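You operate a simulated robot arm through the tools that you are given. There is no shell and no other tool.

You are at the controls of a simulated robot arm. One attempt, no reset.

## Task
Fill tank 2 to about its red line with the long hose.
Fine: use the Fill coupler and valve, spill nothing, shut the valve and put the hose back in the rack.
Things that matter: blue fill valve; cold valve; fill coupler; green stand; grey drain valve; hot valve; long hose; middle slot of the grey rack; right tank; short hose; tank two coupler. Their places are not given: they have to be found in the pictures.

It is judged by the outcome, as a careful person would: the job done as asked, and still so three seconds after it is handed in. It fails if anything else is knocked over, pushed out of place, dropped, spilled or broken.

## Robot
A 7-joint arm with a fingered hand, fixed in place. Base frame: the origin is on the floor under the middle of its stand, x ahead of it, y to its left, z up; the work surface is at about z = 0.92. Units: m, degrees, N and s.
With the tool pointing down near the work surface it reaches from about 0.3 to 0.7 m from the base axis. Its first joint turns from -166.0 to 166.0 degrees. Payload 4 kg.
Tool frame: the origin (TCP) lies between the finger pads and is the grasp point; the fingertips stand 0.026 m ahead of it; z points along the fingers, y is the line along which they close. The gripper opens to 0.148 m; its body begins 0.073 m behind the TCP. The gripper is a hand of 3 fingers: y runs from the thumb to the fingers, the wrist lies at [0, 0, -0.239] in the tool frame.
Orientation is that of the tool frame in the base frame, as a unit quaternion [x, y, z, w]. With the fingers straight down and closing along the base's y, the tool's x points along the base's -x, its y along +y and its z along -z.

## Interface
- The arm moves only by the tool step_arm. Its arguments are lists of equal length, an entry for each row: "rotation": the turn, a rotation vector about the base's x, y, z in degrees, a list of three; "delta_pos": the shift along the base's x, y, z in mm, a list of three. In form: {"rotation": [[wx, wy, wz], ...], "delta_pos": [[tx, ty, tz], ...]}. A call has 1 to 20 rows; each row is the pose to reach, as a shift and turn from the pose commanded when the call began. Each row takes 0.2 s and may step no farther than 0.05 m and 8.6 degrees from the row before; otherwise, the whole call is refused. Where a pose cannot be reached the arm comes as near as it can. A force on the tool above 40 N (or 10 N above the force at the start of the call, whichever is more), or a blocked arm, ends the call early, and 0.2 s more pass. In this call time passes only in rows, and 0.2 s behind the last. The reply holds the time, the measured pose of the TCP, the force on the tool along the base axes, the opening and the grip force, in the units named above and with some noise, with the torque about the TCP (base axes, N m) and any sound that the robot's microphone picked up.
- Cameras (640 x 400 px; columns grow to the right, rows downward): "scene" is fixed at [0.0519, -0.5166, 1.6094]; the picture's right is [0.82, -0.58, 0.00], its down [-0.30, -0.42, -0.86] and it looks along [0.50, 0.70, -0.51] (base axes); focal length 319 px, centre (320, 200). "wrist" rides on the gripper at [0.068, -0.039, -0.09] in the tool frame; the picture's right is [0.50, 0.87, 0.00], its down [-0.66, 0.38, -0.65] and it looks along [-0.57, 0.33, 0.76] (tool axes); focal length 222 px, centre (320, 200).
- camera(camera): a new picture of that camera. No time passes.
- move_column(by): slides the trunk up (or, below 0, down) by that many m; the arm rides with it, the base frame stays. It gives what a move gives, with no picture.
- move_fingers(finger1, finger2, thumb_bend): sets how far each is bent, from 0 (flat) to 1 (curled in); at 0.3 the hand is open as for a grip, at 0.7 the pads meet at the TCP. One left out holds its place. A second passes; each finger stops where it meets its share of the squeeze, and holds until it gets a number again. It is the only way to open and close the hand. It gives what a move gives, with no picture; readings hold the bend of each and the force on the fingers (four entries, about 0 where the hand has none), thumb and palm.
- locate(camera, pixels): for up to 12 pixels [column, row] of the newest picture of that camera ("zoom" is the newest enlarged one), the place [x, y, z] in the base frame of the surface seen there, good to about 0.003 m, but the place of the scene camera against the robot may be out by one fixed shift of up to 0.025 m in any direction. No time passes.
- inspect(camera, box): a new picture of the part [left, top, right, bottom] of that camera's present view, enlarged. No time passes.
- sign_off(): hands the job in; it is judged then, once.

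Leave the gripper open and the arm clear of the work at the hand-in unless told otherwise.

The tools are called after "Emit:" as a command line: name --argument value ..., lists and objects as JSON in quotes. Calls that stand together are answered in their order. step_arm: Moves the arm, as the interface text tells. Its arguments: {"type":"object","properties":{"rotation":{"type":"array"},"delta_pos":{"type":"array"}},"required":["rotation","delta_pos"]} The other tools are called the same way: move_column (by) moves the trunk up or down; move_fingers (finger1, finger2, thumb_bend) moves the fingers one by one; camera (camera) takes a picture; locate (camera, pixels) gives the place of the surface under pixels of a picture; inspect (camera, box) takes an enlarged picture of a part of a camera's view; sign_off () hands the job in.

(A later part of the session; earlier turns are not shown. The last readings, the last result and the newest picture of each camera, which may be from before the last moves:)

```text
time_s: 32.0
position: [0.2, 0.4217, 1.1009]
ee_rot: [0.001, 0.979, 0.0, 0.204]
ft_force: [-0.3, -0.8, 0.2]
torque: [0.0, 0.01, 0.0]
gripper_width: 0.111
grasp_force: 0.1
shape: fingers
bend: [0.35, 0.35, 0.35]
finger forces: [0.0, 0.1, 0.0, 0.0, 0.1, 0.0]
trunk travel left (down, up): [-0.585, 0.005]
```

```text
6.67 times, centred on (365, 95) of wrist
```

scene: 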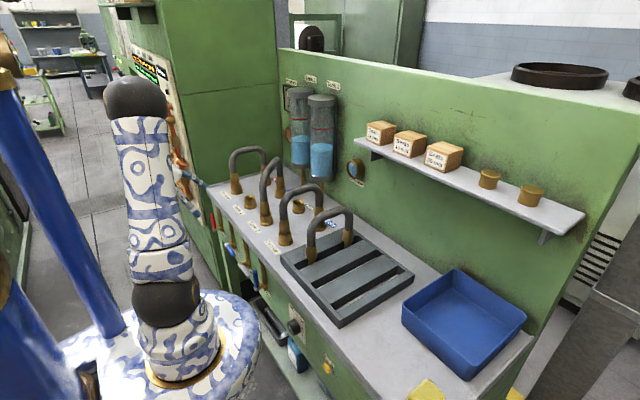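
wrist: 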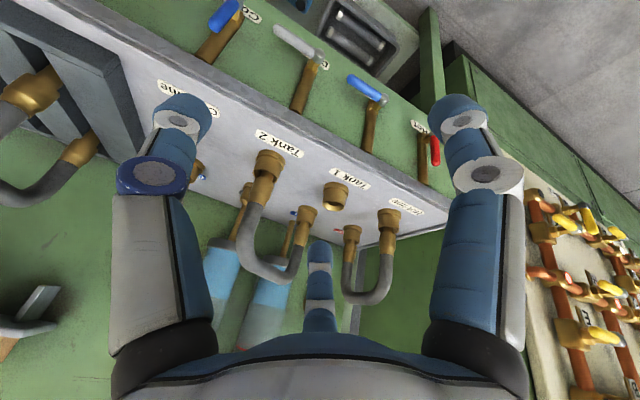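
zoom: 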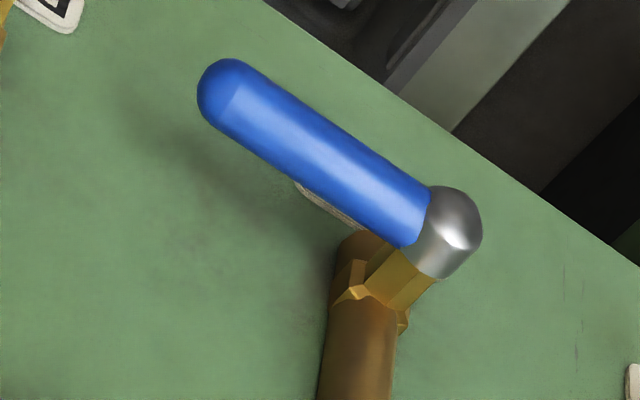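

I'll locate the handle tip, its middle and the grey hub in this close zoom.

Emit:
locate --camera "zoom" --pixels '[[225, 85], [240, 110], [300, 130], [290, 155], [320, 150], [390, 200], [455, 225], [440, 200], [460, 250], [395, 275], [350, 290], [360, 360]]'

```text
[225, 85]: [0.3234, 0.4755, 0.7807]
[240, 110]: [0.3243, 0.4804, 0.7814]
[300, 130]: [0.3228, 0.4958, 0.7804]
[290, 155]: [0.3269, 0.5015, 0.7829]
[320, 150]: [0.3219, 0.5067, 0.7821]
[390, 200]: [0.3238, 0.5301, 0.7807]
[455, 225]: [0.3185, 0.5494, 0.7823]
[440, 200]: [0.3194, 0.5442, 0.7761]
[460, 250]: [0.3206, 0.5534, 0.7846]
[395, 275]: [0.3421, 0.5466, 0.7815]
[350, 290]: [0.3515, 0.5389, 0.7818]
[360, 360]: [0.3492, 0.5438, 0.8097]
```

The Fill handle's axis runs from the hub at about (0.327, 0.548, 0.774) to a tip near y = 0.468, and the panel face is at x ≈ 0.363. I'll put thumb and fingers around the handle as a loose fork and turn the hand about the hub. To start, I'll pitch the hand forward while staying well in front of the panel.

Emit:
step_arm --rotation '[[0, -8, 0], [0, -16, 0], [0, -24, 0], [0, -32, 0], [0, -40, 0], [0, -48, 0], [0, -56, 0], [0, -63, 0], [0, -66.5, 0]]' --delta_pos '[[-2, 8, -10], [-4, 16, -20], [-6, 24, -30], [-8, 32, -40], [-10, 40, -50], [-10, 48, -65], [-10, 56, -80], [-10, 64, -95], [-10, 70, -105]]'

Emit:
camera --camera "wrist"

Emit:
camera --camera "scene"

```text
time_s: 34.0
position: [0.1909, 0.4904, 0.9988]
ee_rot: [-0.001, 0.707, 0.001, 0.707]
ft_force: [0.3, 0.0, -0.3]
torque: [0.01, -0.01, -0.03]
gripper_width: 0.1109
grasp_force: 0.1
shape: fingers
bend: [0.35, 0.35, 0.35]
finger forces: [0.1, 0.0, 0.1, 0.0, 0.1, 0.0]
trunk travel left (down, up): [-0.585, 0.005]
```

```text
taken
```

wrist: 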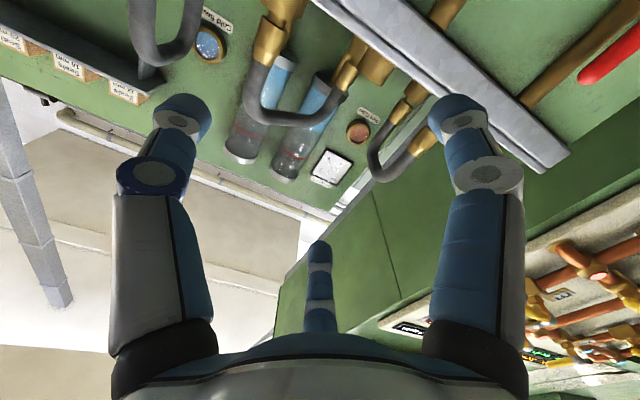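

```text
taken
```

scene: 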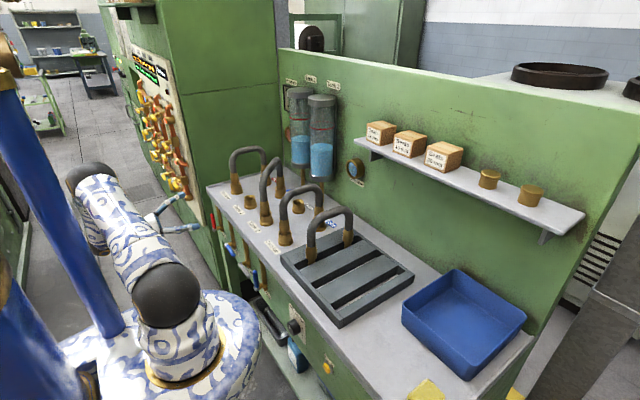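

The hand now points straight at the panel. I'll roll it +90° about x, so the thumb is below and the fingers above, and lower to the handle's height while staying at x ≈ 0.19.

Emit:
step_arm --rotation '[[8, 0, 0], [16, 0, 0], [24, 0, 0], [32, 0, 0], [40, 0, 0], [48, 0, 0], [56, 0, 0], [64, 0, 0], [72, 0, 0], [80, 0, 0], [87, 0, 0], [90, 0, 0]]' --delta_pos '[[0, 0, -18], [0, 0, -36], [0, 0, -54], [0, 0, -72], [0, 0, -90], [0, 0, -108], [0, 0, -126], [0, 0, -144], [0, 0, -162], [0, 0, -180], [0, 0, -198], [0, 0, -215]]'

Emit:
camera --camera "wrist"

Emit:
camera --camera "scene"

```text
time_s: 36.8
position: [0.2208, 0.4846, 0.7865]
ee_rot: [0.519, 0.481, 0.487, 0.512]
ft_force: [0.1, -0.9, 0.0]
torque: [-0.05, -0.01, 0.0]
gripper_width: 0.111
grasp_force: 0.0
shape: fingers
bend: [0.35, 0.35, 0.35]
finger forces: [0.1, 0.0, 0.1, 0.0, 0.0, 0.0]
trunk travel left (down, up): [-0.585, 0.005]
stopped in row 12: the arm was blocked; the commanded pose is now the measured one
```

```text
taken
```

wrist: 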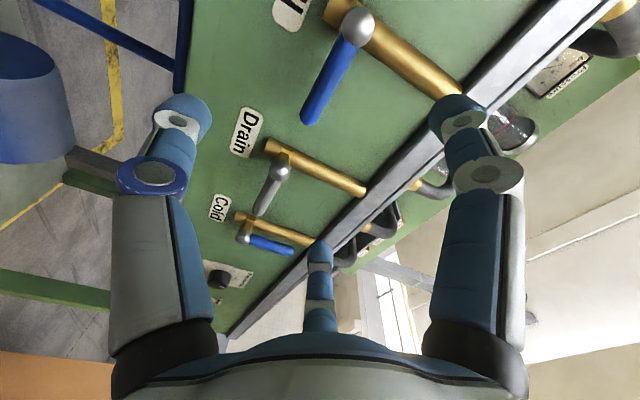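

```text
taken
```

scene: 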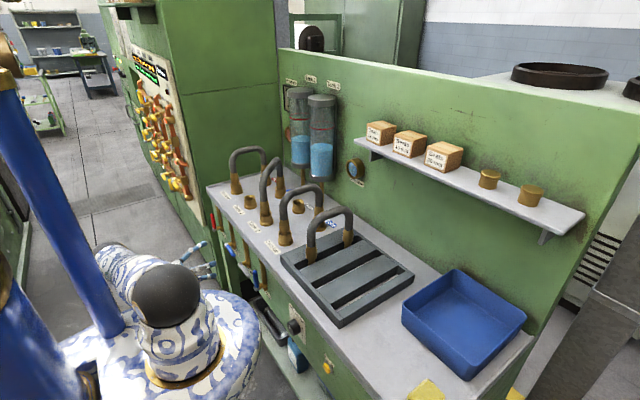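

The arm folded too tightly and was blocked about 30 mm short in x, with no contact on the panel. I'll raise the arm back to its comfortable height and bring the whole arm down with the trunk instead.

Emit:
step_arm --rotation '[[0, 0, 0], [0, 0, 0], [0, 0, 0], [0, 0, 0], [0, 0, 0], [0, 0, 0]]' --delta_pos '[[0, 0, 35], [0, 0, 70], [0, 0, 105], [0, 0, 140], [0, 0, 175], [0, 0, 210]]'

```text
time_s: 37.9
position: [0.2902, 0.453, 0.9299]
ee_rot: [0.548, 0.443, 0.447, 0.551]
ft_force: [-0.1, -0.2, -0.7]
torque: [-0.02, 0.01, -0.04]
gripper_width: 0.111
grasp_force: 0.1
shape: fingers
bend: [0.35, 0.35, 0.35]
finger forces: [0.0, 0.1, 0.0, 0.1, 0.0, 0.1]
trunk travel left (down, up): [-0.585, 0.005]
stopped in row 5: the arm was blocked; the commanded pose is now the measured one
```

It was blocked again, and the hand has drifted forward to x = 0.29. I need to look before moving further.

Emit:
camera --camera "scene"

Emit:
camera --camera "wrist"

Emit:
inspect --camera "scene" --box '[40, 150, 280, 400]'

```text
taken
```

scene: 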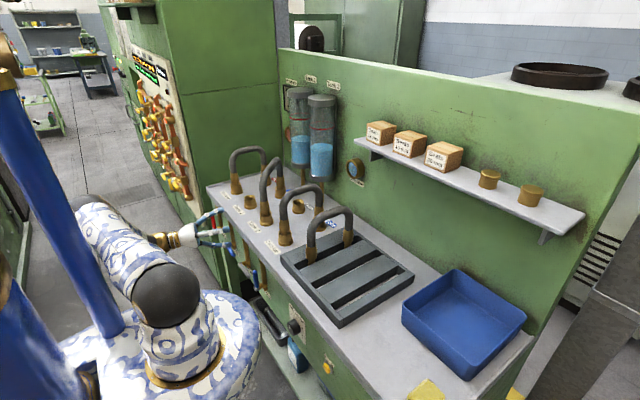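

```text
taken
```

wrist: 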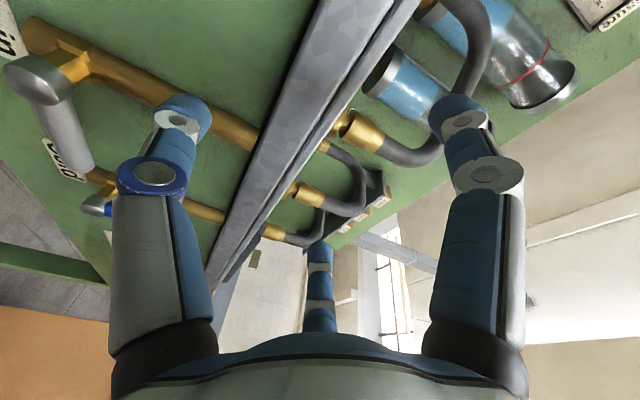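

```text
1.60 times, centred on (160, 275) of scene
```

zoom: 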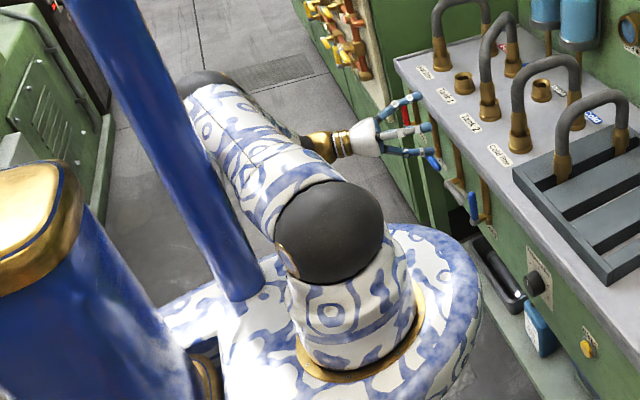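

The scene shows the upper arm swung back against the robot's own blue mast, and that's what blocked it. Nothing on the panel was touched. I'll free it by undoing the roll while easing the hand up and to the right.

Emit:
step_arm --rotation '[[-8, 0, 0], [-16, 0, 0], [-24, 0, 0], [-32, 0, 0], [-40, 0, 0], [-48, 0, 0]]' --delta_pos '[[0, -6, 8], [0, -12, 16], [0, -18, 24], [0, -24, 32], [0, -30, 40], [0, -36, 50]]'

Emit:
camera --camera "scene"

```text
time_s: 39.5
position: [0.3165, 0.4007, 0.9784]
ee_rot: [0.29, 0.576, 0.204, 0.736]
ft_force: [-0.1, -0.4, -0.1]
torque: [0.01, 0.04, -0.02]
gripper_width: 0.1108
grasp_force: 0.0
shape: fingers
bend: [0.35, 0.35, 0.35]
finger forces: [0.1, 0.0, 0.0, 0.0, 0.0, 0.0]
trunk travel left (down, up): [-0.585, 0.005]
stopped in row 6: the arm was blocked; the commanded pose is now the measured one
```

```text
taken
```

scene: 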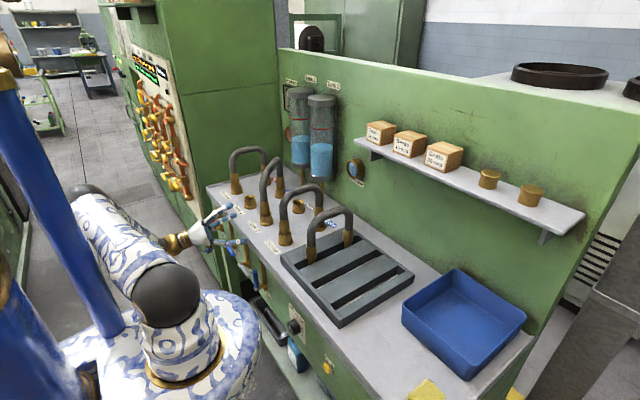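

It's still blocked by the mast. I'll locate the mast, elbow and forearm so I can choose a freeing direction deliberately.

Emit:
locate --camera "scene" --pixels '[[40, 180], [75, 240], [100, 300], [115, 330], [85, 195], [100, 225], [130, 250], [165, 285], [175, 243], [150, 238], [200, 235], [190, 350]]'

Emit:
inspect --camera "scene" --box '[40, 160, 260, 360]'

```text
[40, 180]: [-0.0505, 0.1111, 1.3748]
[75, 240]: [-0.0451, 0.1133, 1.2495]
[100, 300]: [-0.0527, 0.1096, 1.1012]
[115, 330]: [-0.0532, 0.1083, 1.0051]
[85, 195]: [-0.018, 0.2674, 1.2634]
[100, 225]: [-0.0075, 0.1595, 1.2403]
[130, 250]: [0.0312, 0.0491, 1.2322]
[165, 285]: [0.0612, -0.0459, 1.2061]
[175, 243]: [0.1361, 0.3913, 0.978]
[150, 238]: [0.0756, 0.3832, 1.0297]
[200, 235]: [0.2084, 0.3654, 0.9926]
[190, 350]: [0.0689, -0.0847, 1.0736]
```

```text
2.00 times, centred on (150, 260) of scene
```

zoom: 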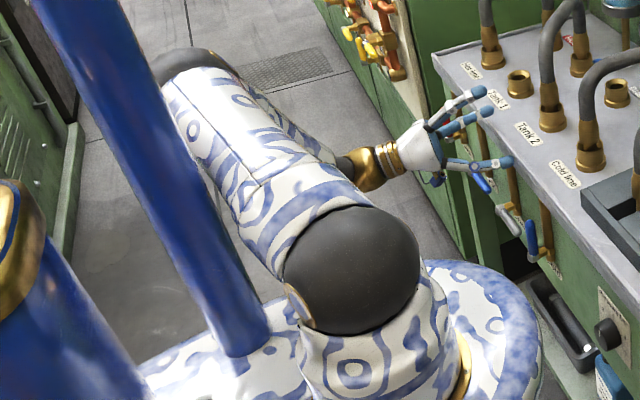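

The mast stands at about (−0.06, 0.12) and the upper arm lies against it at an azimuth of about 95–100°. Pitching the hand back toward pointing down, the reverse of before, moves the wrist forward and right and should swing the upper arm away. I'll do that while rising a little.

Emit:
step_arm --rotation '[[0, 8, 0], [0, 16, 0], [0, 24, 0], [0, 32, 0], [0, 40, 0], [0, 48, 0]]' --delta_pos '[[-5, 0, 10], [-10, 0, 20], [-15, 0, 30], [-20, 0, 40], [-25, 0, 50], [-30, 0, 60]]'

Emit:
camera --camera "scene"

```text
time_s: 40.9
position: [0.2835, 0.4008, 1.0383]
ee_rot: [0.346, 0.828, 0.07, 0.436]
ft_force: [0.4, -1.0, 0.1]
torque: [0.01, -0.03, -0.01]
gripper_width: 0.1109
grasp_force: 0.1
shape: fingers
bend: [0.35, 0.35, 0.35]
finger forces: [0.0, 0.0, 0.0, 0.0, 0.0, 0.0]
trunk travel left (down, up): [-0.585, 0.005]
```

```text
taken
```

scene: 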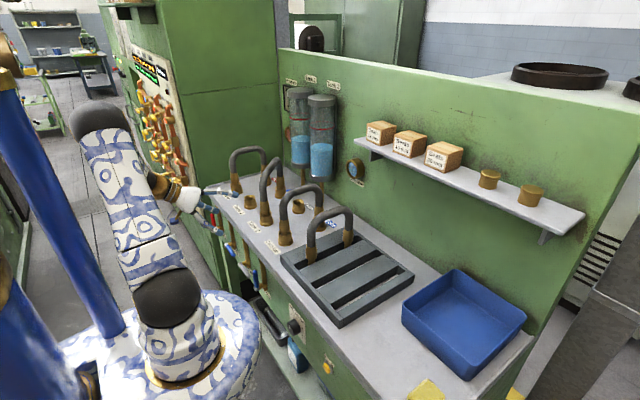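

The arm is free and the elbow is rising. A flat-pointing hand won't work beside the mast, so I'll work with the hand pitched about 40° down and slightly left. That keeps the wrist well in front of the mast. I'll roll so the thumb is underneath and move toward the panel, still high.

Emit:
step_arm --rotation '[[7.4, 0.4, -1.6], [14.9, 0.9, -3.1], [22.3, 1.3, -4.7], [29.7, 1.8, -6.3], [37.2, 2.2, -7.8], [44.6, 2.7, -9.4]]' --delta_pos '[[-1, 8, -5], [-2, 16, -10], [-3, 24, -15], [-4, 32, -20], [-5, 40, -25], [-5, 48, -30]]'

Emit:
camera --camera "scene"

Emit:
camera --camera "wrist"

```text
time_s: 42.3
position: [0.279, 0.45, 1.0081]
ee_rot: [0.554, 0.718, 0.335, 0.257]
ft_force: [0.5, -0.5, -0.3]
torque: [-0.03, -0.05, -0.03]
gripper_width: 0.1111
grasp_force: 0.0
shape: fingers
bend: [0.35, 0.35, 0.35]
finger forces: [0.0, 0.0, 0.0, 0.0, 0.1, 0.0]
trunk travel left (down, up): [-0.585, 0.005]
```

```text
taken
```

scene: 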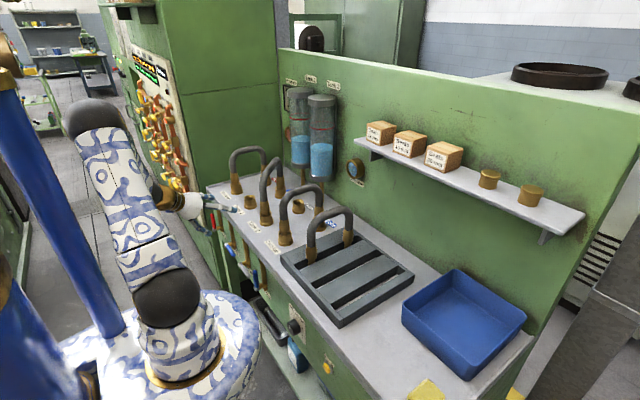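

```text
taken
```

wrist: 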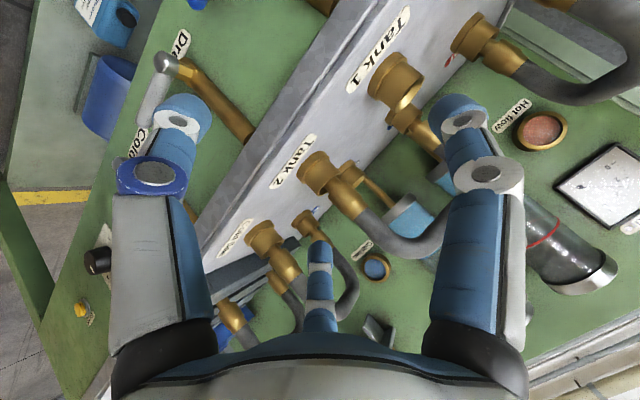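

The orientation is as planned, pointing about (0.74, 0.20, −0.64). I'll close the fingers into a compact peg here in free space, then lower the trunk by 0.12 m.

Emit:
move_fingers --finger1 0.7 --finger2 0.7 --thumb_bend 0.7

Emit:
step_arm --rotation '[[0, 0, 0], [0, 0, 0]]' --delta_pos '[[-12, 5, 0], [-24, 10, 0]]'

Emit:
camera --camera "wrist"

```text
time_s: 43.3
position: [0.2789, 0.4504, 1.0075]
ee_rot: [0.553, 0.718, 0.335, 0.258]
ft_force: [0.1, 0.2, 0.8]
torque: [-0.01, 0.01, -0.03]
gripper_width: 0.0
grasp_force: 0.0
shape: fingers
bend: [0.69, 0.69, 0.7]
finger forces: [0.0, 0.0, 0.0, 0.0, 0.1, 0.1]
trunk travel left (down, up): [-0.585, 0.005]
```

```text
time_s: 43.9
position: [0.2548, 0.4583, 1.0085]
ee_rot: [0.553, 0.718, 0.335, 0.258]
ft_force: [-0.5, -1.0, 0.3]
torque: [-0.05, 0.01, 0.03]
gripper_width: 0.0002
grasp_force: 0.1
shape: fingers
bend: [0.69, 0.69, 0.7]
finger forces: [0.0, 0.0, 0.0, 0.1, 0.1, 0.0]
trunk travel left (down, up): [-0.585, 0.005]
```

```text
taken
```

wrist: 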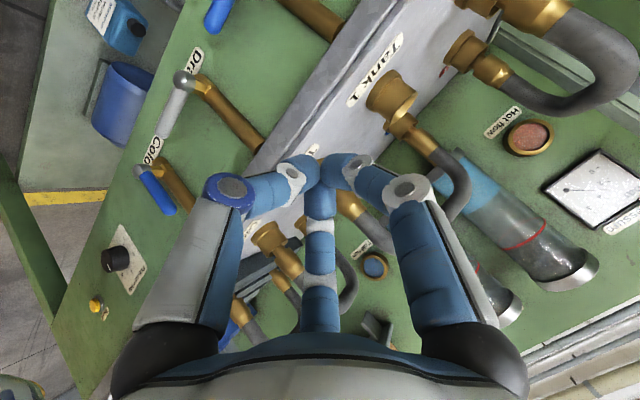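

The closed fingers form a blunt tripod, which makes a poor peg. A single extended finger with the others curled is slimmer, so I'll turn the hand until one finger is on the upper-front side, pointing 40° down and 30° left. I'll do that here in free space.

Emit:
step_arm --rotation '[[-4.8, -2.0, 5.9], [-9.6, -4.0, 11.7], [-14.4, -6.0, 17.6], [-19.2, -8.0, 23.4], [-24.0, -9.9, 29.3], [-28.8, -11.9, 35.1], [-33.6, -13.9, 41.0], [-38.4, -15.9, 46.8], [-43.2, -17.9, 52.7]]' --delta_pos '[[0, -2, 0], [0, -4, 0], [0, -6, 0], [0, -8, 0], [0, -10, 0], [0, -12, 0], [0, -14, 0], [0, -16, 0], [0, -18, 0]]'

Emit:
move_fingers --finger1 0.3 --finger2 1.0 --thumb_bend 1.0

Emit:
camera --camera "wrist"

Emit:
camera --camera "scene"

```text
time_s: 45.9
position: [0.2561, 0.4413, 1.0086]
ee_rot: [0.001, 0.906, 0.211, 0.367]
ft_force: [-0.8, 1.0, 0.4]
torque: [0.04, 0.03, 0.01]
gripper_width: 0.0005
grasp_force: 0.0
shape: fingers
bend: [0.69, 0.69, 0.7]
finger forces: [0.1, 0.0, 0.1, 0.0, 0.0, 0.0]
trunk travel left (down, up): [-0.585, 0.005]
```

```text
time_s: 46.9
position: [0.2551, 0.4419, 1.0084]
ee_rot: [0.001, 0.905, 0.211, 0.369]
ft_force: [0.2, 0.6, -0.7]
torque: [-0.02, -0.01, 0.01]
gripper_width: 0.0711
grasp_force: 0.0
shape: fingers
bend: [0.3, 0.92, 1.0]
finger forces: [0.1, 0.0, 0.1, 0.0, 0.0, 0.0]
trunk travel left (down, up): [-0.585, 0.005]
```

```text
taken
```

wrist: 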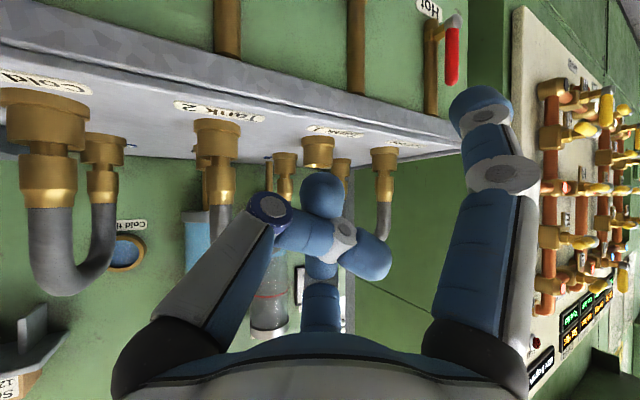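

```text
taken
```

scene: 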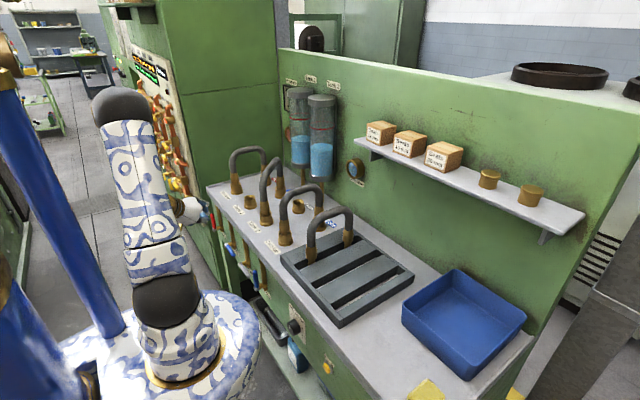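

Finger 1 is the one at right in the view. I need finger 2, the far centre one, straight and finger 1 curled, so I'll swap them.

Emit:
move_fingers --finger2 0.3

Emit:
move_fingers --finger1 1.0

Emit:
camera --camera "wrist"

Emit:
inspect --camera "scene" --box '[140, 160, 280, 300]'

```text
time_s: 47.9
position: [0.2556, 0.4418, 1.0082]
ee_rot: [0.002, 0.905, 0.212, 0.368]
ft_force: [0.3, 0.0, -0.8]
torque: [-0.02, 0.02, 0.03]
gripper_width: 0.0695
grasp_force: 0.0
shape: fingers
bend: [0.3, 0.3, 1.0]
finger forces: [0.0, 0.1, 0.0, 0.0, 0.0, 0.0]
trunk travel left (down, up): [-0.585, 0.005]
```

```text
time_s: 48.9
position: [0.256, 0.4415, 1.0079]
ee_rot: [0.002, 0.906, 0.212, 0.367]
ft_force: [0.3, -0.1, -0.4]
torque: [-0.01, 0.0, 0.01]
gripper_width: 0.0267
grasp_force: 0.1
shape: fingers
bend: [0.92, 0.3, 1.0]
finger forces: [0.0, 0.0, 0.1, 0.0, 0.0, 0.0]
trunk travel left (down, up): [-0.585, 0.005]
```

```text
taken
```

wrist: 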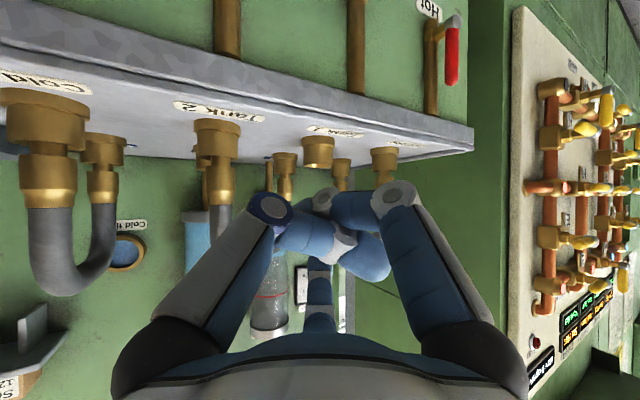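

```text
2.86 times, centred on (210, 230) of scene
```

zoom: 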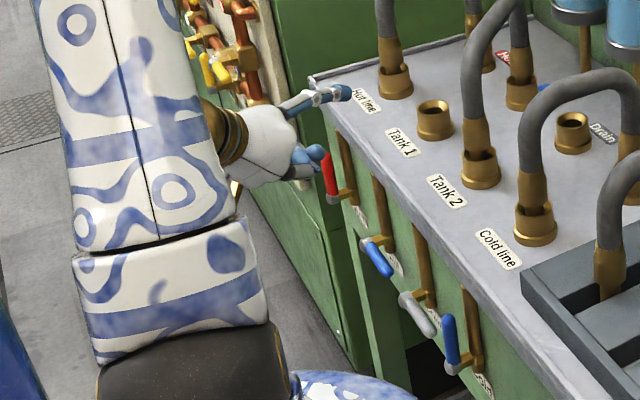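

Finger 2 now sticks out alone at the upper front, and the others are curled. I'll locate its tip and joint to learn where the peg is relative to the TCP.

Emit:
locate --camera "zoom" --pixels '[[348, 92], [340, 93], [328, 95], [315, 98], [300, 103], [288, 108], [318, 153], [308, 160], [325, 165], [345, 90], [335, 180], [375, 255]]'

Emit:
locate --camera "wrist" --pixels '[[318, 265], [320, 290], [322, 320], [345, 260], [390, 200], [350, 210], [270, 210]]'

```text
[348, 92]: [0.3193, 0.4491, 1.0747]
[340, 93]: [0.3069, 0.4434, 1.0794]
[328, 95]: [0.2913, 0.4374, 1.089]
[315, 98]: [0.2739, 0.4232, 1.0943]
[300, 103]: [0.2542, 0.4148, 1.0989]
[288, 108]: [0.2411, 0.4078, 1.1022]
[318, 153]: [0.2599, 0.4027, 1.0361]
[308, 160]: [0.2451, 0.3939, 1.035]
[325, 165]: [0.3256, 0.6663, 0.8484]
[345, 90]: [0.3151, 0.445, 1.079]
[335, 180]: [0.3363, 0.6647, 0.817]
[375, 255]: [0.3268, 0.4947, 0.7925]
```

```text
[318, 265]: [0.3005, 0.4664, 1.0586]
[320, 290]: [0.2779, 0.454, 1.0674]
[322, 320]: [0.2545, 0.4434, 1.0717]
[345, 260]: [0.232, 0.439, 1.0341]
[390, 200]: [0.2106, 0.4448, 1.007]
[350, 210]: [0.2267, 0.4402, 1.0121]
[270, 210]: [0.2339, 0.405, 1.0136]
```

The finger-peg's tip is about (+66, +31, +48) mm from the TCP and fairly level. I'll back off 25 mm from the panel, then lower, with the trunk 0.10 m first and the arm after, to get below the Fill handle.

Emit:
step_arm --rotation '[[0, 0, 0], [0, 0, 0]]' --delta_pos '[[-12, 2, 0], [-25, 5, 0]]'

Emit:
move_column --by -0.1

Emit:
camera --camera "scene"

Emit:
camera --camera "wrist"

```text
time_s: 49.5
position: [0.2302, 0.447, 1.0087]
ee_rot: [0.002, 0.906, 0.212, 0.368]
ft_force: [-0.1, -0.3, 0.8]
torque: [0.03, 0.0, 0.01]
gripper_width: 0.0268
grasp_force: 0.0
shape: fingers
bend: [0.92, 0.3, 1.0]
finger forces: [0.0, 0.0, 0.0, 0.0, 0.0, 0.0]
trunk travel left (down, up): [-0.585, 0.005]
```

```text
time_s: 50.8
position: [0.2301, 0.4464, 0.9094]
ee_rot: [0.003, 0.906, 0.211, 0.368]
ft_force: [-0.2, -0.3, -0.5]
torque: [0.01, 0.03, -0.02]
gripper_width: 0.0265
grasp_force: 0.1
shape: fingers
bend: [0.92, 0.3, 1.0]
finger forces: [0.0, 0.0, 0.0, 0.1, 0.1, 0.1]
trunk travel left (down, up): [-0.485, 0.105]
```

```text
taken
```

scene: 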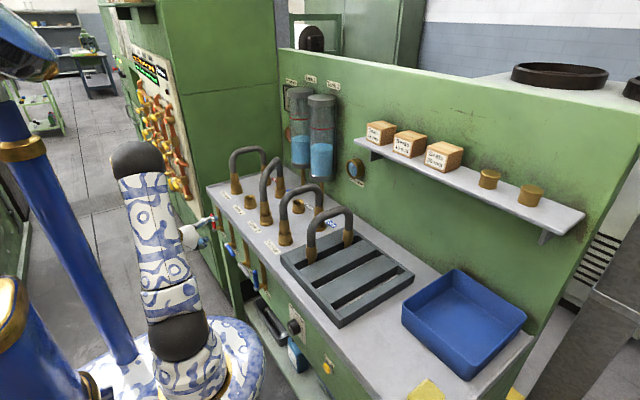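

```text
taken
```

wrist: 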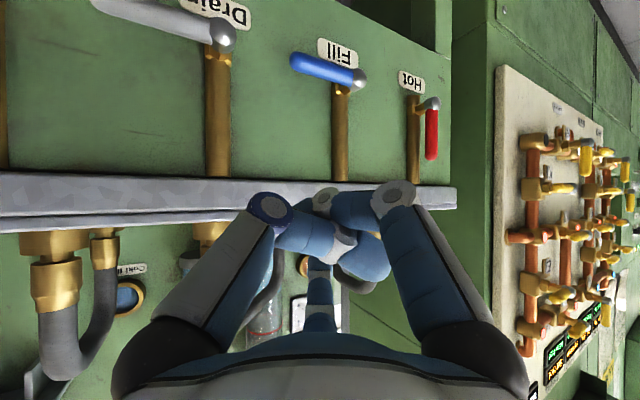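

The wrist view now faces the valves squarely, and the label confirms Fill on the blue handle, with Drain grey and Hot red. I'll re-measure the Fill handle and hub.

Emit:
inspect --camera "wrist" --box '[270, 30, 400, 180]'

Emit:
locate --camera "wrist" --pixels '[[294, 61], [305, 65], [320, 69], [335, 73], [348, 76], [359, 78], [340, 89], [339, 110], [339, 150], [320, 100], [228, 35], [300, 180]]'

```text
2.67 times, centred on (335, 105) of wrist
```

zoom: 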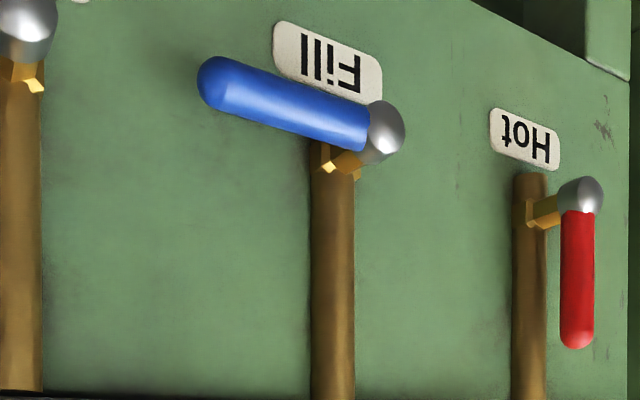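

```text
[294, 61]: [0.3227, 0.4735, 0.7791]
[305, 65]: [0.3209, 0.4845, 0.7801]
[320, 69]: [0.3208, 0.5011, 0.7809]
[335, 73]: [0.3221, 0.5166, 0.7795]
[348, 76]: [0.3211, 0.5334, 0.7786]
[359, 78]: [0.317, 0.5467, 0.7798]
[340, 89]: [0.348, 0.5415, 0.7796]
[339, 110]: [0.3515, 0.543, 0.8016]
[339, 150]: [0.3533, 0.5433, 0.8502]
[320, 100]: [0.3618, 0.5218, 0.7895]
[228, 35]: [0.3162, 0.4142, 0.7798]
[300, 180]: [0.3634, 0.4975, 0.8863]
```

The handle axis is at x ≈ 0.328, z ≈ 0.775, with its hub at y ≈ 0.548. I'll lower the arm straight down in front of it to peg height below the handle, keeping about 20 mm clear.

Emit:
step_arm --rotation '[[0, 0, 0], [0, 0, 0], [0, 0, 0], [0, 0, 0], [0, 0, 0], [0, 0, 0], [0, 0, 0], [0, 0, 0]]' --delta_pos '[[0, 3, -30], [0, 6, -60], [0, 9, -90], [0, 12, -120], [0, 15, -150], [0, 18, -180], [0, 21, -210], [0, 24, -230]]'

Emit:
camera --camera "wrist"

Emit:
camera --camera "scene"

```text
time_s: 52.6
position: [0.2309, 0.471, 0.6788]
ee_rot: [0.002, 0.906, 0.212, 0.367]
ft_force: [1.1, 0.1, 0.3]
torque: [-0.02, -0.02, 0.02]
gripper_width: 0.0266
grasp_force: 0.0
shape: fingers
bend: [0.92, 0.3, 1.0]
finger forces: [0.1, 0.1, 0.1, 0.0, 0.1, 0.0]
trunk travel left (down, up): [-0.485, 0.105]
```

```text
taken
```

wrist: 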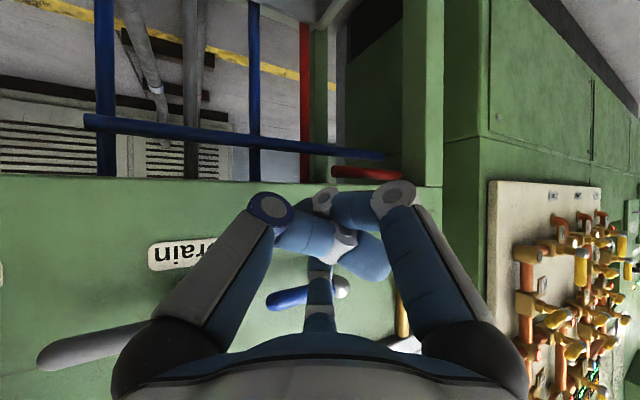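

```text
taken
```

scene: 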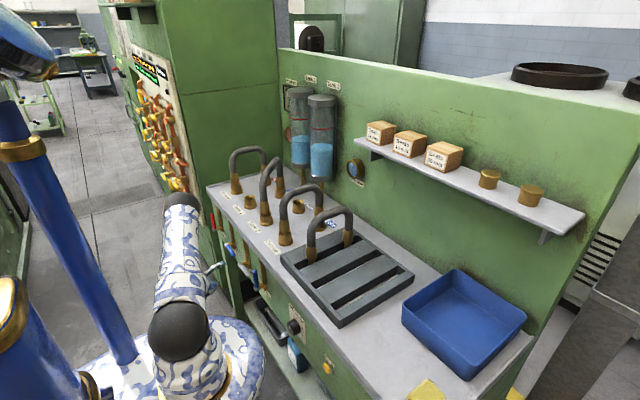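

The hand is below the handle without trouble. I'll check the finger-peg against the handle in a scene zoom and the wrist view.

Emit:
inspect --camera "scene" --box '[190, 220, 270, 310]'

Emit:
locate --camera "zoom" --pixels '[[250, 190], [240, 195], [225, 200], [210, 210], [260, 185], [280, 145], [300, 170], [330, 200], [310, 150]]'

Emit:
locate --camera "wrist" --pixels '[[318, 265], [318, 280], [320, 300], [285, 298], [342, 287], [320, 320]]'

Emit:
inspect --camera "wrist" --box '[250, 220, 420, 350]'

```text
4.44 times, centred on (230, 265) of scene
```

zoom: 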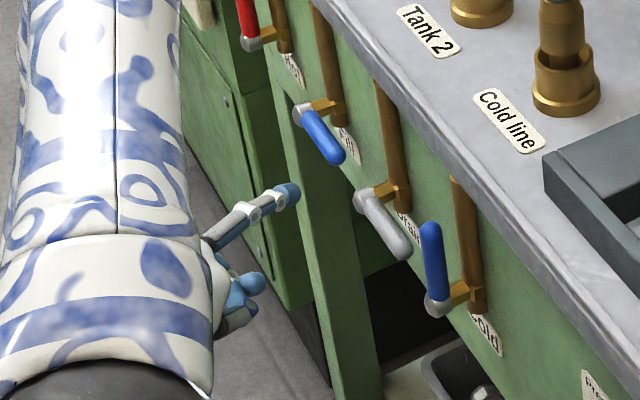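

```text
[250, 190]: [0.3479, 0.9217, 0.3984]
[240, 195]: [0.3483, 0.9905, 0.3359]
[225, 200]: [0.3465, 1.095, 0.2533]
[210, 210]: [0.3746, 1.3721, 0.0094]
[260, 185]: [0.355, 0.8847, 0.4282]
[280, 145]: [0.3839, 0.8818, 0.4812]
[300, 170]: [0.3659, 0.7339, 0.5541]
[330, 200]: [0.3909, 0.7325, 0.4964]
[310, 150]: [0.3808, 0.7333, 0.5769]
```

```text
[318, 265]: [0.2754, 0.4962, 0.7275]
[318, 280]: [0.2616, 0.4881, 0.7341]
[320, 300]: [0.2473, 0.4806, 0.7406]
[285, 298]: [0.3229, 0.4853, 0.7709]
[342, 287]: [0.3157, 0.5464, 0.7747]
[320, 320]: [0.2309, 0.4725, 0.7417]
```

```text
3.08 times, centred on (335, 285) of wrist
```

zoom: 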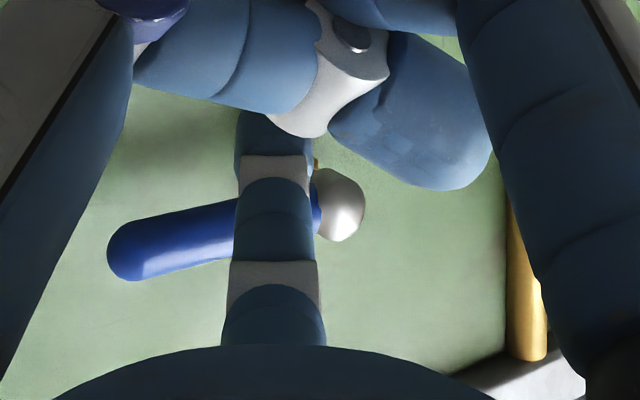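

My scene picks were off: the finger tip in that zoom is near (288,190), and the handle runs from its hub at (303,113) to its tip at (340,158). I'll locate those properly.

Emit:
inspect --camera "scene" --box '[190, 220, 270, 310]'

Emit:
locate --camera "zoom" --pixels '[[292, 190], [285, 195], [275, 198], [262, 203], [250, 209], [235, 220], [303, 113], [315, 128], [330, 146], [340, 158], [252, 280], [362, 200]]'

```text
4.44 times, centred on (230, 265) of scene
```

zoom: 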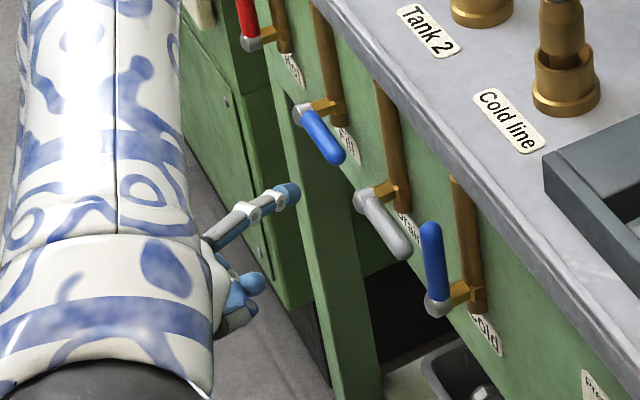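

```text
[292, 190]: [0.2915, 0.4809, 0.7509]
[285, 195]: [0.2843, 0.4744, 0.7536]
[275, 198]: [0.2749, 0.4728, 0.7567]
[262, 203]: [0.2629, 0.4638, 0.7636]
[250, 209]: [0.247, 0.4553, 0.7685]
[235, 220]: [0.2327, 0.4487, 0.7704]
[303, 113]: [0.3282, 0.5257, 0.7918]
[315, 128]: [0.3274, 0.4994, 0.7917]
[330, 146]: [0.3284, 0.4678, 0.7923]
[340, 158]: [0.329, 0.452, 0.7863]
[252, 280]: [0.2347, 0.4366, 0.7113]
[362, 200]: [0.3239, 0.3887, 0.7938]
```

Relative to the handle, the peg is about 36 mm low and lines up with a point 54 mm out from the hub. I'll move 51 mm forward, putting the finger under the handle with its tip about 14 mm short of the panel.

Emit:
step_arm --rotation '[[0, 0, 0], [0, 0, 0], [0, 0, 0], [0, 0, 0]]' --delta_pos '[[15, 0, 0], [30, 0, 0], [42, 0, 0], [51, 0, 0]]'

Emit:
inspect --camera "scene" --box '[190, 220, 270, 310]'

Emit:
camera --camera "wrist"

Emit:
locate --camera "zoom" --pixels '[[320, 175], [310, 180], [300, 185], [330, 172], [303, 113], [330, 146]]'

```text
time_s: 53.6
position: [0.2814, 0.4713, 0.6781]
ee_rot: [0.001, 0.905, 0.212, 0.368]
ft_force: [0.7, 0.0, -0.1]
torque: [0.02, -0.03, 0.05]
gripper_width: 0.0267
grasp_force: 0.2
shape: fingers
bend: [0.92, 0.3, 1.0]
finger forces: [0.0, 0.0, 0.0, 0.0, 0.0, 0.1]
trunk travel left (down, up): [-0.485, 0.105]
```

```text
4.44 times, centred on (230, 265) of scene
```

zoom: 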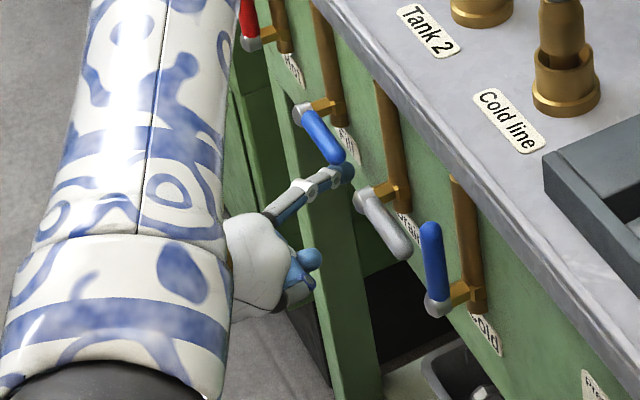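

```text
taken
```

wrist: 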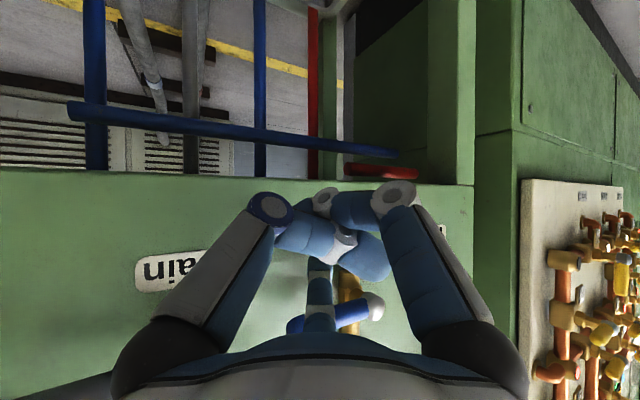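

```text
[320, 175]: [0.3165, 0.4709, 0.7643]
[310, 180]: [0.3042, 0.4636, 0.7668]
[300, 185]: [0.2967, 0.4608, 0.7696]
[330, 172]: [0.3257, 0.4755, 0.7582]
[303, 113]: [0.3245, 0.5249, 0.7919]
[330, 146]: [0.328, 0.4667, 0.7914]
```

The finger is under the handle, about 15 mm below it and 51 mm out from the hub. I'll record the tank level first, then begin lifting the handle along its arc to about 45°.

Emit:
inspect --camera "scene" --box '[285, 80, 345, 190]'

Emit:
step_arm --rotation '[[0, 0, 0], [0, 0, 0], [0, 0, 0], [0, 0, 0]]' --delta_pos '[[0, -1, 15], [0, -3.7, 29], [0, -2.8, 43], [0, 1.8, 57]]'

Emit:
inspect --camera "scene" --box '[190, 210, 270, 300]'

Emit:
camera --camera "wrist"

```text
3.64 times, centred on (315, 135) of scene
```

zoom: 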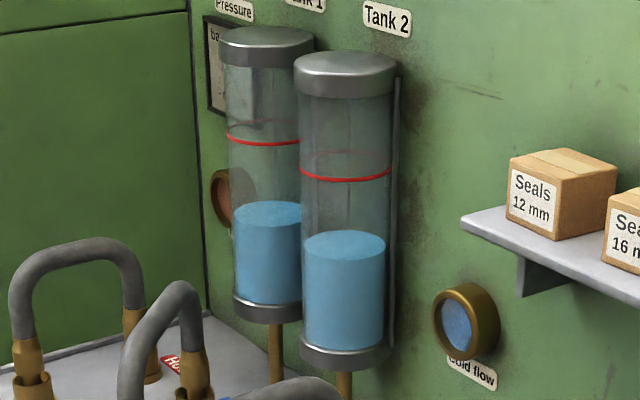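

```text
time_s: 54.6
position: [0.2821, 0.4725, 0.7358]
ee_rot: [0.001, 0.906, 0.213, 0.367]
ft_force: [-1.5, -0.8, -0.6]
torque: [0.06, 0.0, -0.04]
gripper_width: 0.0267
grasp_force: 0.8
shape: fingers
bend: [0.92, 0.31, 1.0]
finger forces: [0.1, 1.7, 0.0, 0.0, 0.0, 0.0]
trunk travel left (down, up): [-0.485, 0.105]
```

```text
4.44 times, centred on (230, 255) of scene
```

zoom: 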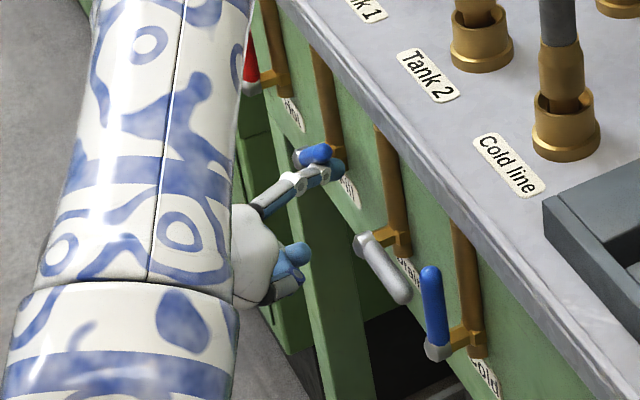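

```text
taken
```

wrist: 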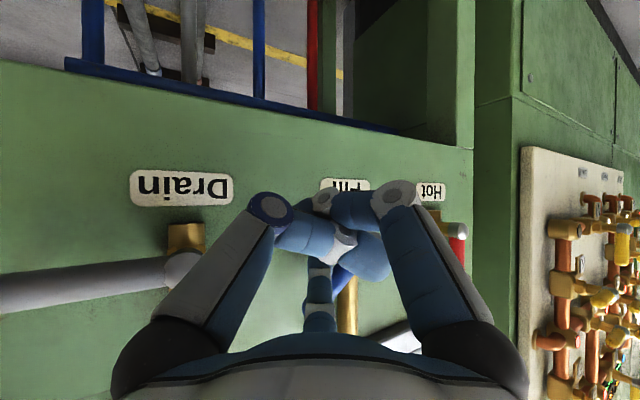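

The handle is turning, with only about 1.7 N on the finger. I'll continue the arc to fully vertical.

Emit:
step_arm --rotation '[[0, 0, 0], [0, 0, 0], [0, 0, 0], [0, 0, 0]]' --delta_pos '[[0, 8, 12], [0, 18.8, 21.7], [0, 31.7, 28], [0, 36, 29]]'

Emit:
inspect --camera "scene" --box '[190, 200, 270, 290]'

Emit:
inspect --camera "scene" --box '[285, 80, 345, 190]'

Emit:
camera --camera "wrist"

```text
time_s: 55.6
position: [0.2823, 0.5097, 0.7644]
ee_rot: [0.001, 0.905, 0.212, 0.368]
ft_force: [0.4, -3.1, 0.1]
torque: [0.14, 0.02, -0.14]
gripper_width: 0.0267
grasp_force: 1.3
shape: fingers
bend: [0.92, 0.31, 1.0]
finger forces: [0.2, 2.7, 0.0, 0.0, 0.1, 0.0]
trunk travel left (down, up): [-0.485, 0.105]
```

```text
4.44 times, centred on (230, 245) of scene
```

zoom: 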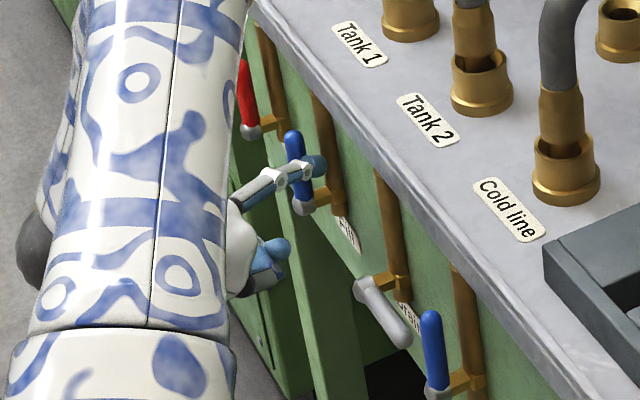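

```text
3.64 times, centred on (315, 135) of scene
```

zoom: 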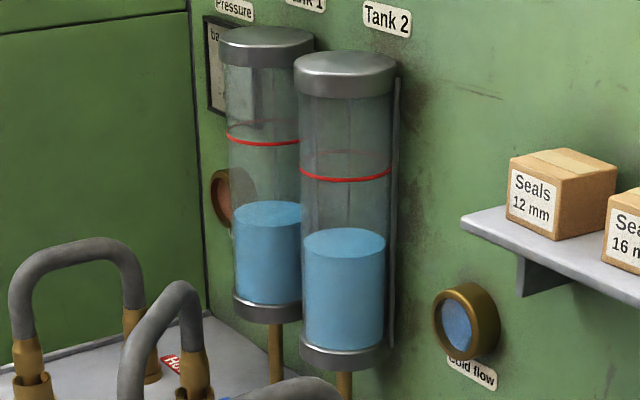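

```text
taken
```

wrist: 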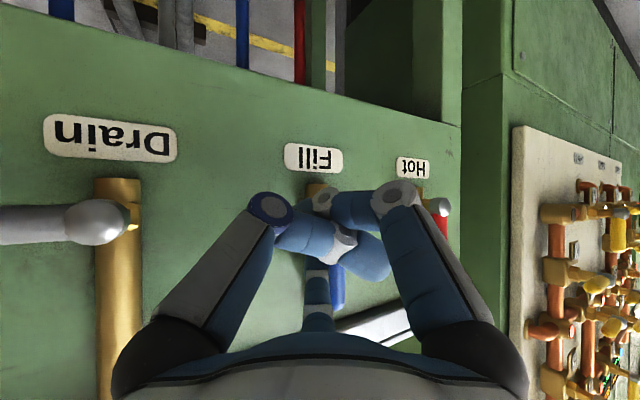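

The handle is vertical, so the valve is open, and Tank 2 has begun to rise slowly while Tank 1 is unchanged. I'll lift the finger over the handle's top and bring it down on the left side, ready to close.

Emit:
step_arm --rotation '[[0, 0, 0], [0, 0, 0], [0, 0, 0], [0, 0, 0], [0, 0, 0], [0, 0, 0], [0, 0, 0], [0, 0, 0]]' --delta_pos '[[-8, -8, 15], [-10, -8, 40], [-10, -4, 58], [-10, 20, 58], [-10, 45, 58], [-10, 55, 50], [-8, 56, 30], [-2, 56, 6]]'

Emit:
inspect --camera "scene" --box '[285, 80, 345, 190]'

Emit:
inspect --camera "scene" --box '[190, 200, 270, 290]'

Emit:
camera --camera "wrist"

Emit:
camera --camera "scene"

```text
time_s: 57.4
position: [0.2795, 0.5643, 0.7686]
ee_rot: [0.0, 0.905, 0.212, 0.368]
ft_force: [0.1, -0.4, -0.5]
torque: [0.02, -0.01, 0.01]
gripper_width: 0.0268
grasp_force: 0.0
shape: fingers
bend: [0.92, 0.3, 1.0]
finger forces: [0.0, 0.1, 0.1, 0.1, 0.0, 0.1]
trunk travel left (down, up): [-0.485, 0.105]
```

```text
3.64 times, centred on (315, 135) of scene
```

zoom: 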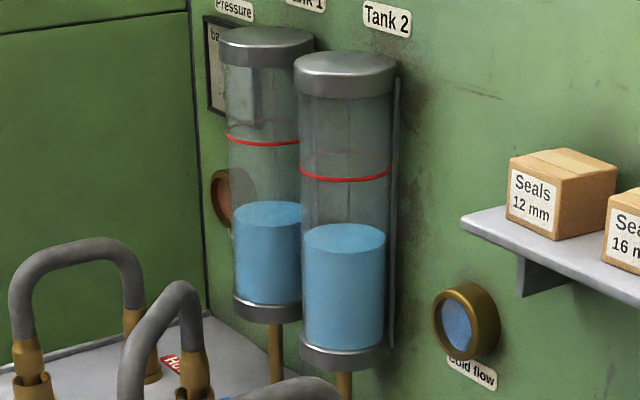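

```text
4.44 times, centred on (230, 245) of scene
```

zoom: 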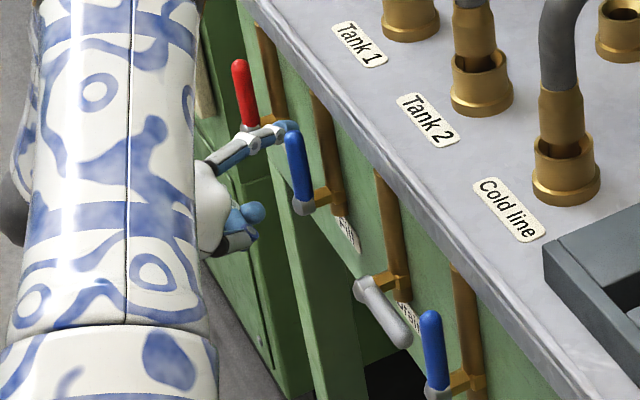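

```text
taken
```

wrist: 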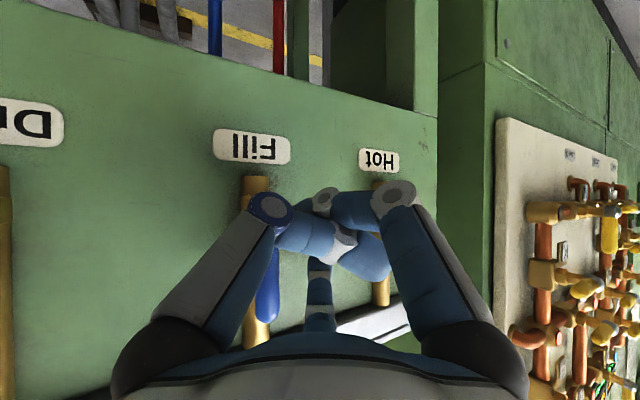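

```text
taken
```

scene: 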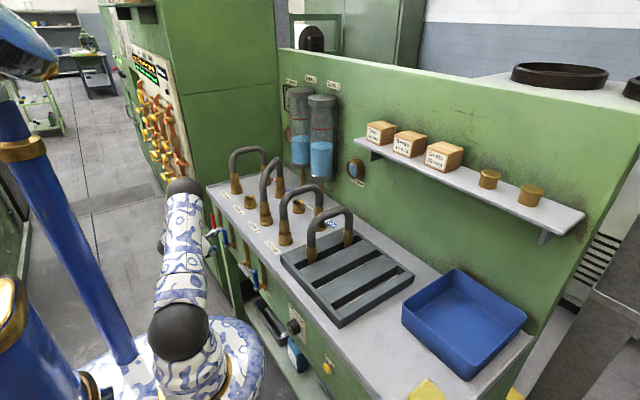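

The finger is in place left of the handle with a gap. Tank 2 has risen about 2 px at roughly 3.6 mm/s, and about 77 mm remain, so around 20 s. I'll hold still for 4.2 s and measure again.

Emit:
step_arm --rotation '[[0, 0, 0], [0, 0, 0], [0, 0, 0], [0, 0, 0], [0, 0, 0], [0, 0, 0], [0, 0, 0], [0, 0, 0], [0, 0, 0], [0, 0, 0], [0, 0, 0], [0, 0, 0], [0, 0, 0], [0, 0, 0], [0, 0, 0], [0, 0, 0], [0, 0, 0], [0, 0, 0], [0, 0, 0], [0, 0, 0]]' --delta_pos '[[0, 0, 0], [0, 0, 0], [0, 0, 0], [0, 0, 0], [0, 0, 0], [0, 0, 0], [0, 0, 0], [0, 0, 0], [0, 0, 0], [0, 0, 0], [0, 0, 0], [0, 0, 0], [0, 0, 0], [0, 0, 0], [0, 0, 0], [0, 0, 0], [0, 0, 0], [0, 0, 0], [0, 0, 0], [0, 0, 0]]'

Emit:
inspect --camera "scene" --box '[300, 85, 345, 190]'

Emit:
inspect --camera "scene" --box '[230, 130, 320, 250]'

```text
time_s: 61.6
position: [0.2786, 0.5643, 0.7702]
ee_rot: [0.001, 0.905, 0.212, 0.368]
ft_force: [0.4, 0.3, 1.1]
torque: [0.02, 0.0, -0.02]
gripper_width: 0.0265
grasp_force: 0.1
shape: fingers
bend: [0.92, 0.3, 1.0]
finger forces: [0.0, 0.0, 0.1, 0.0, 0.0, 0.1]
trunk travel left (down, up): [-0.485, 0.105]
```

```text
3.81 times, centred on (322, 138) of scene
```

zoom: 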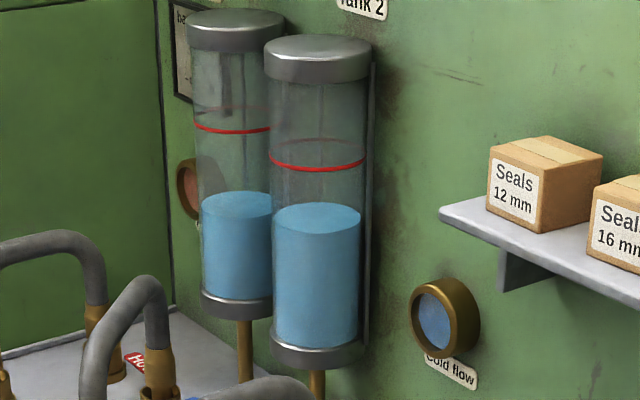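

```text
3.33 times, centred on (275, 190) of scene
```

zoom: 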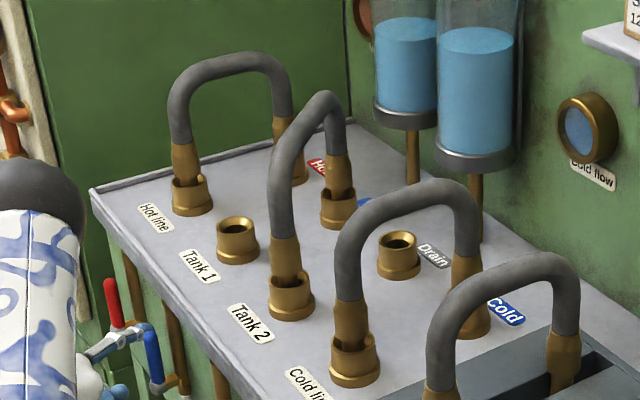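

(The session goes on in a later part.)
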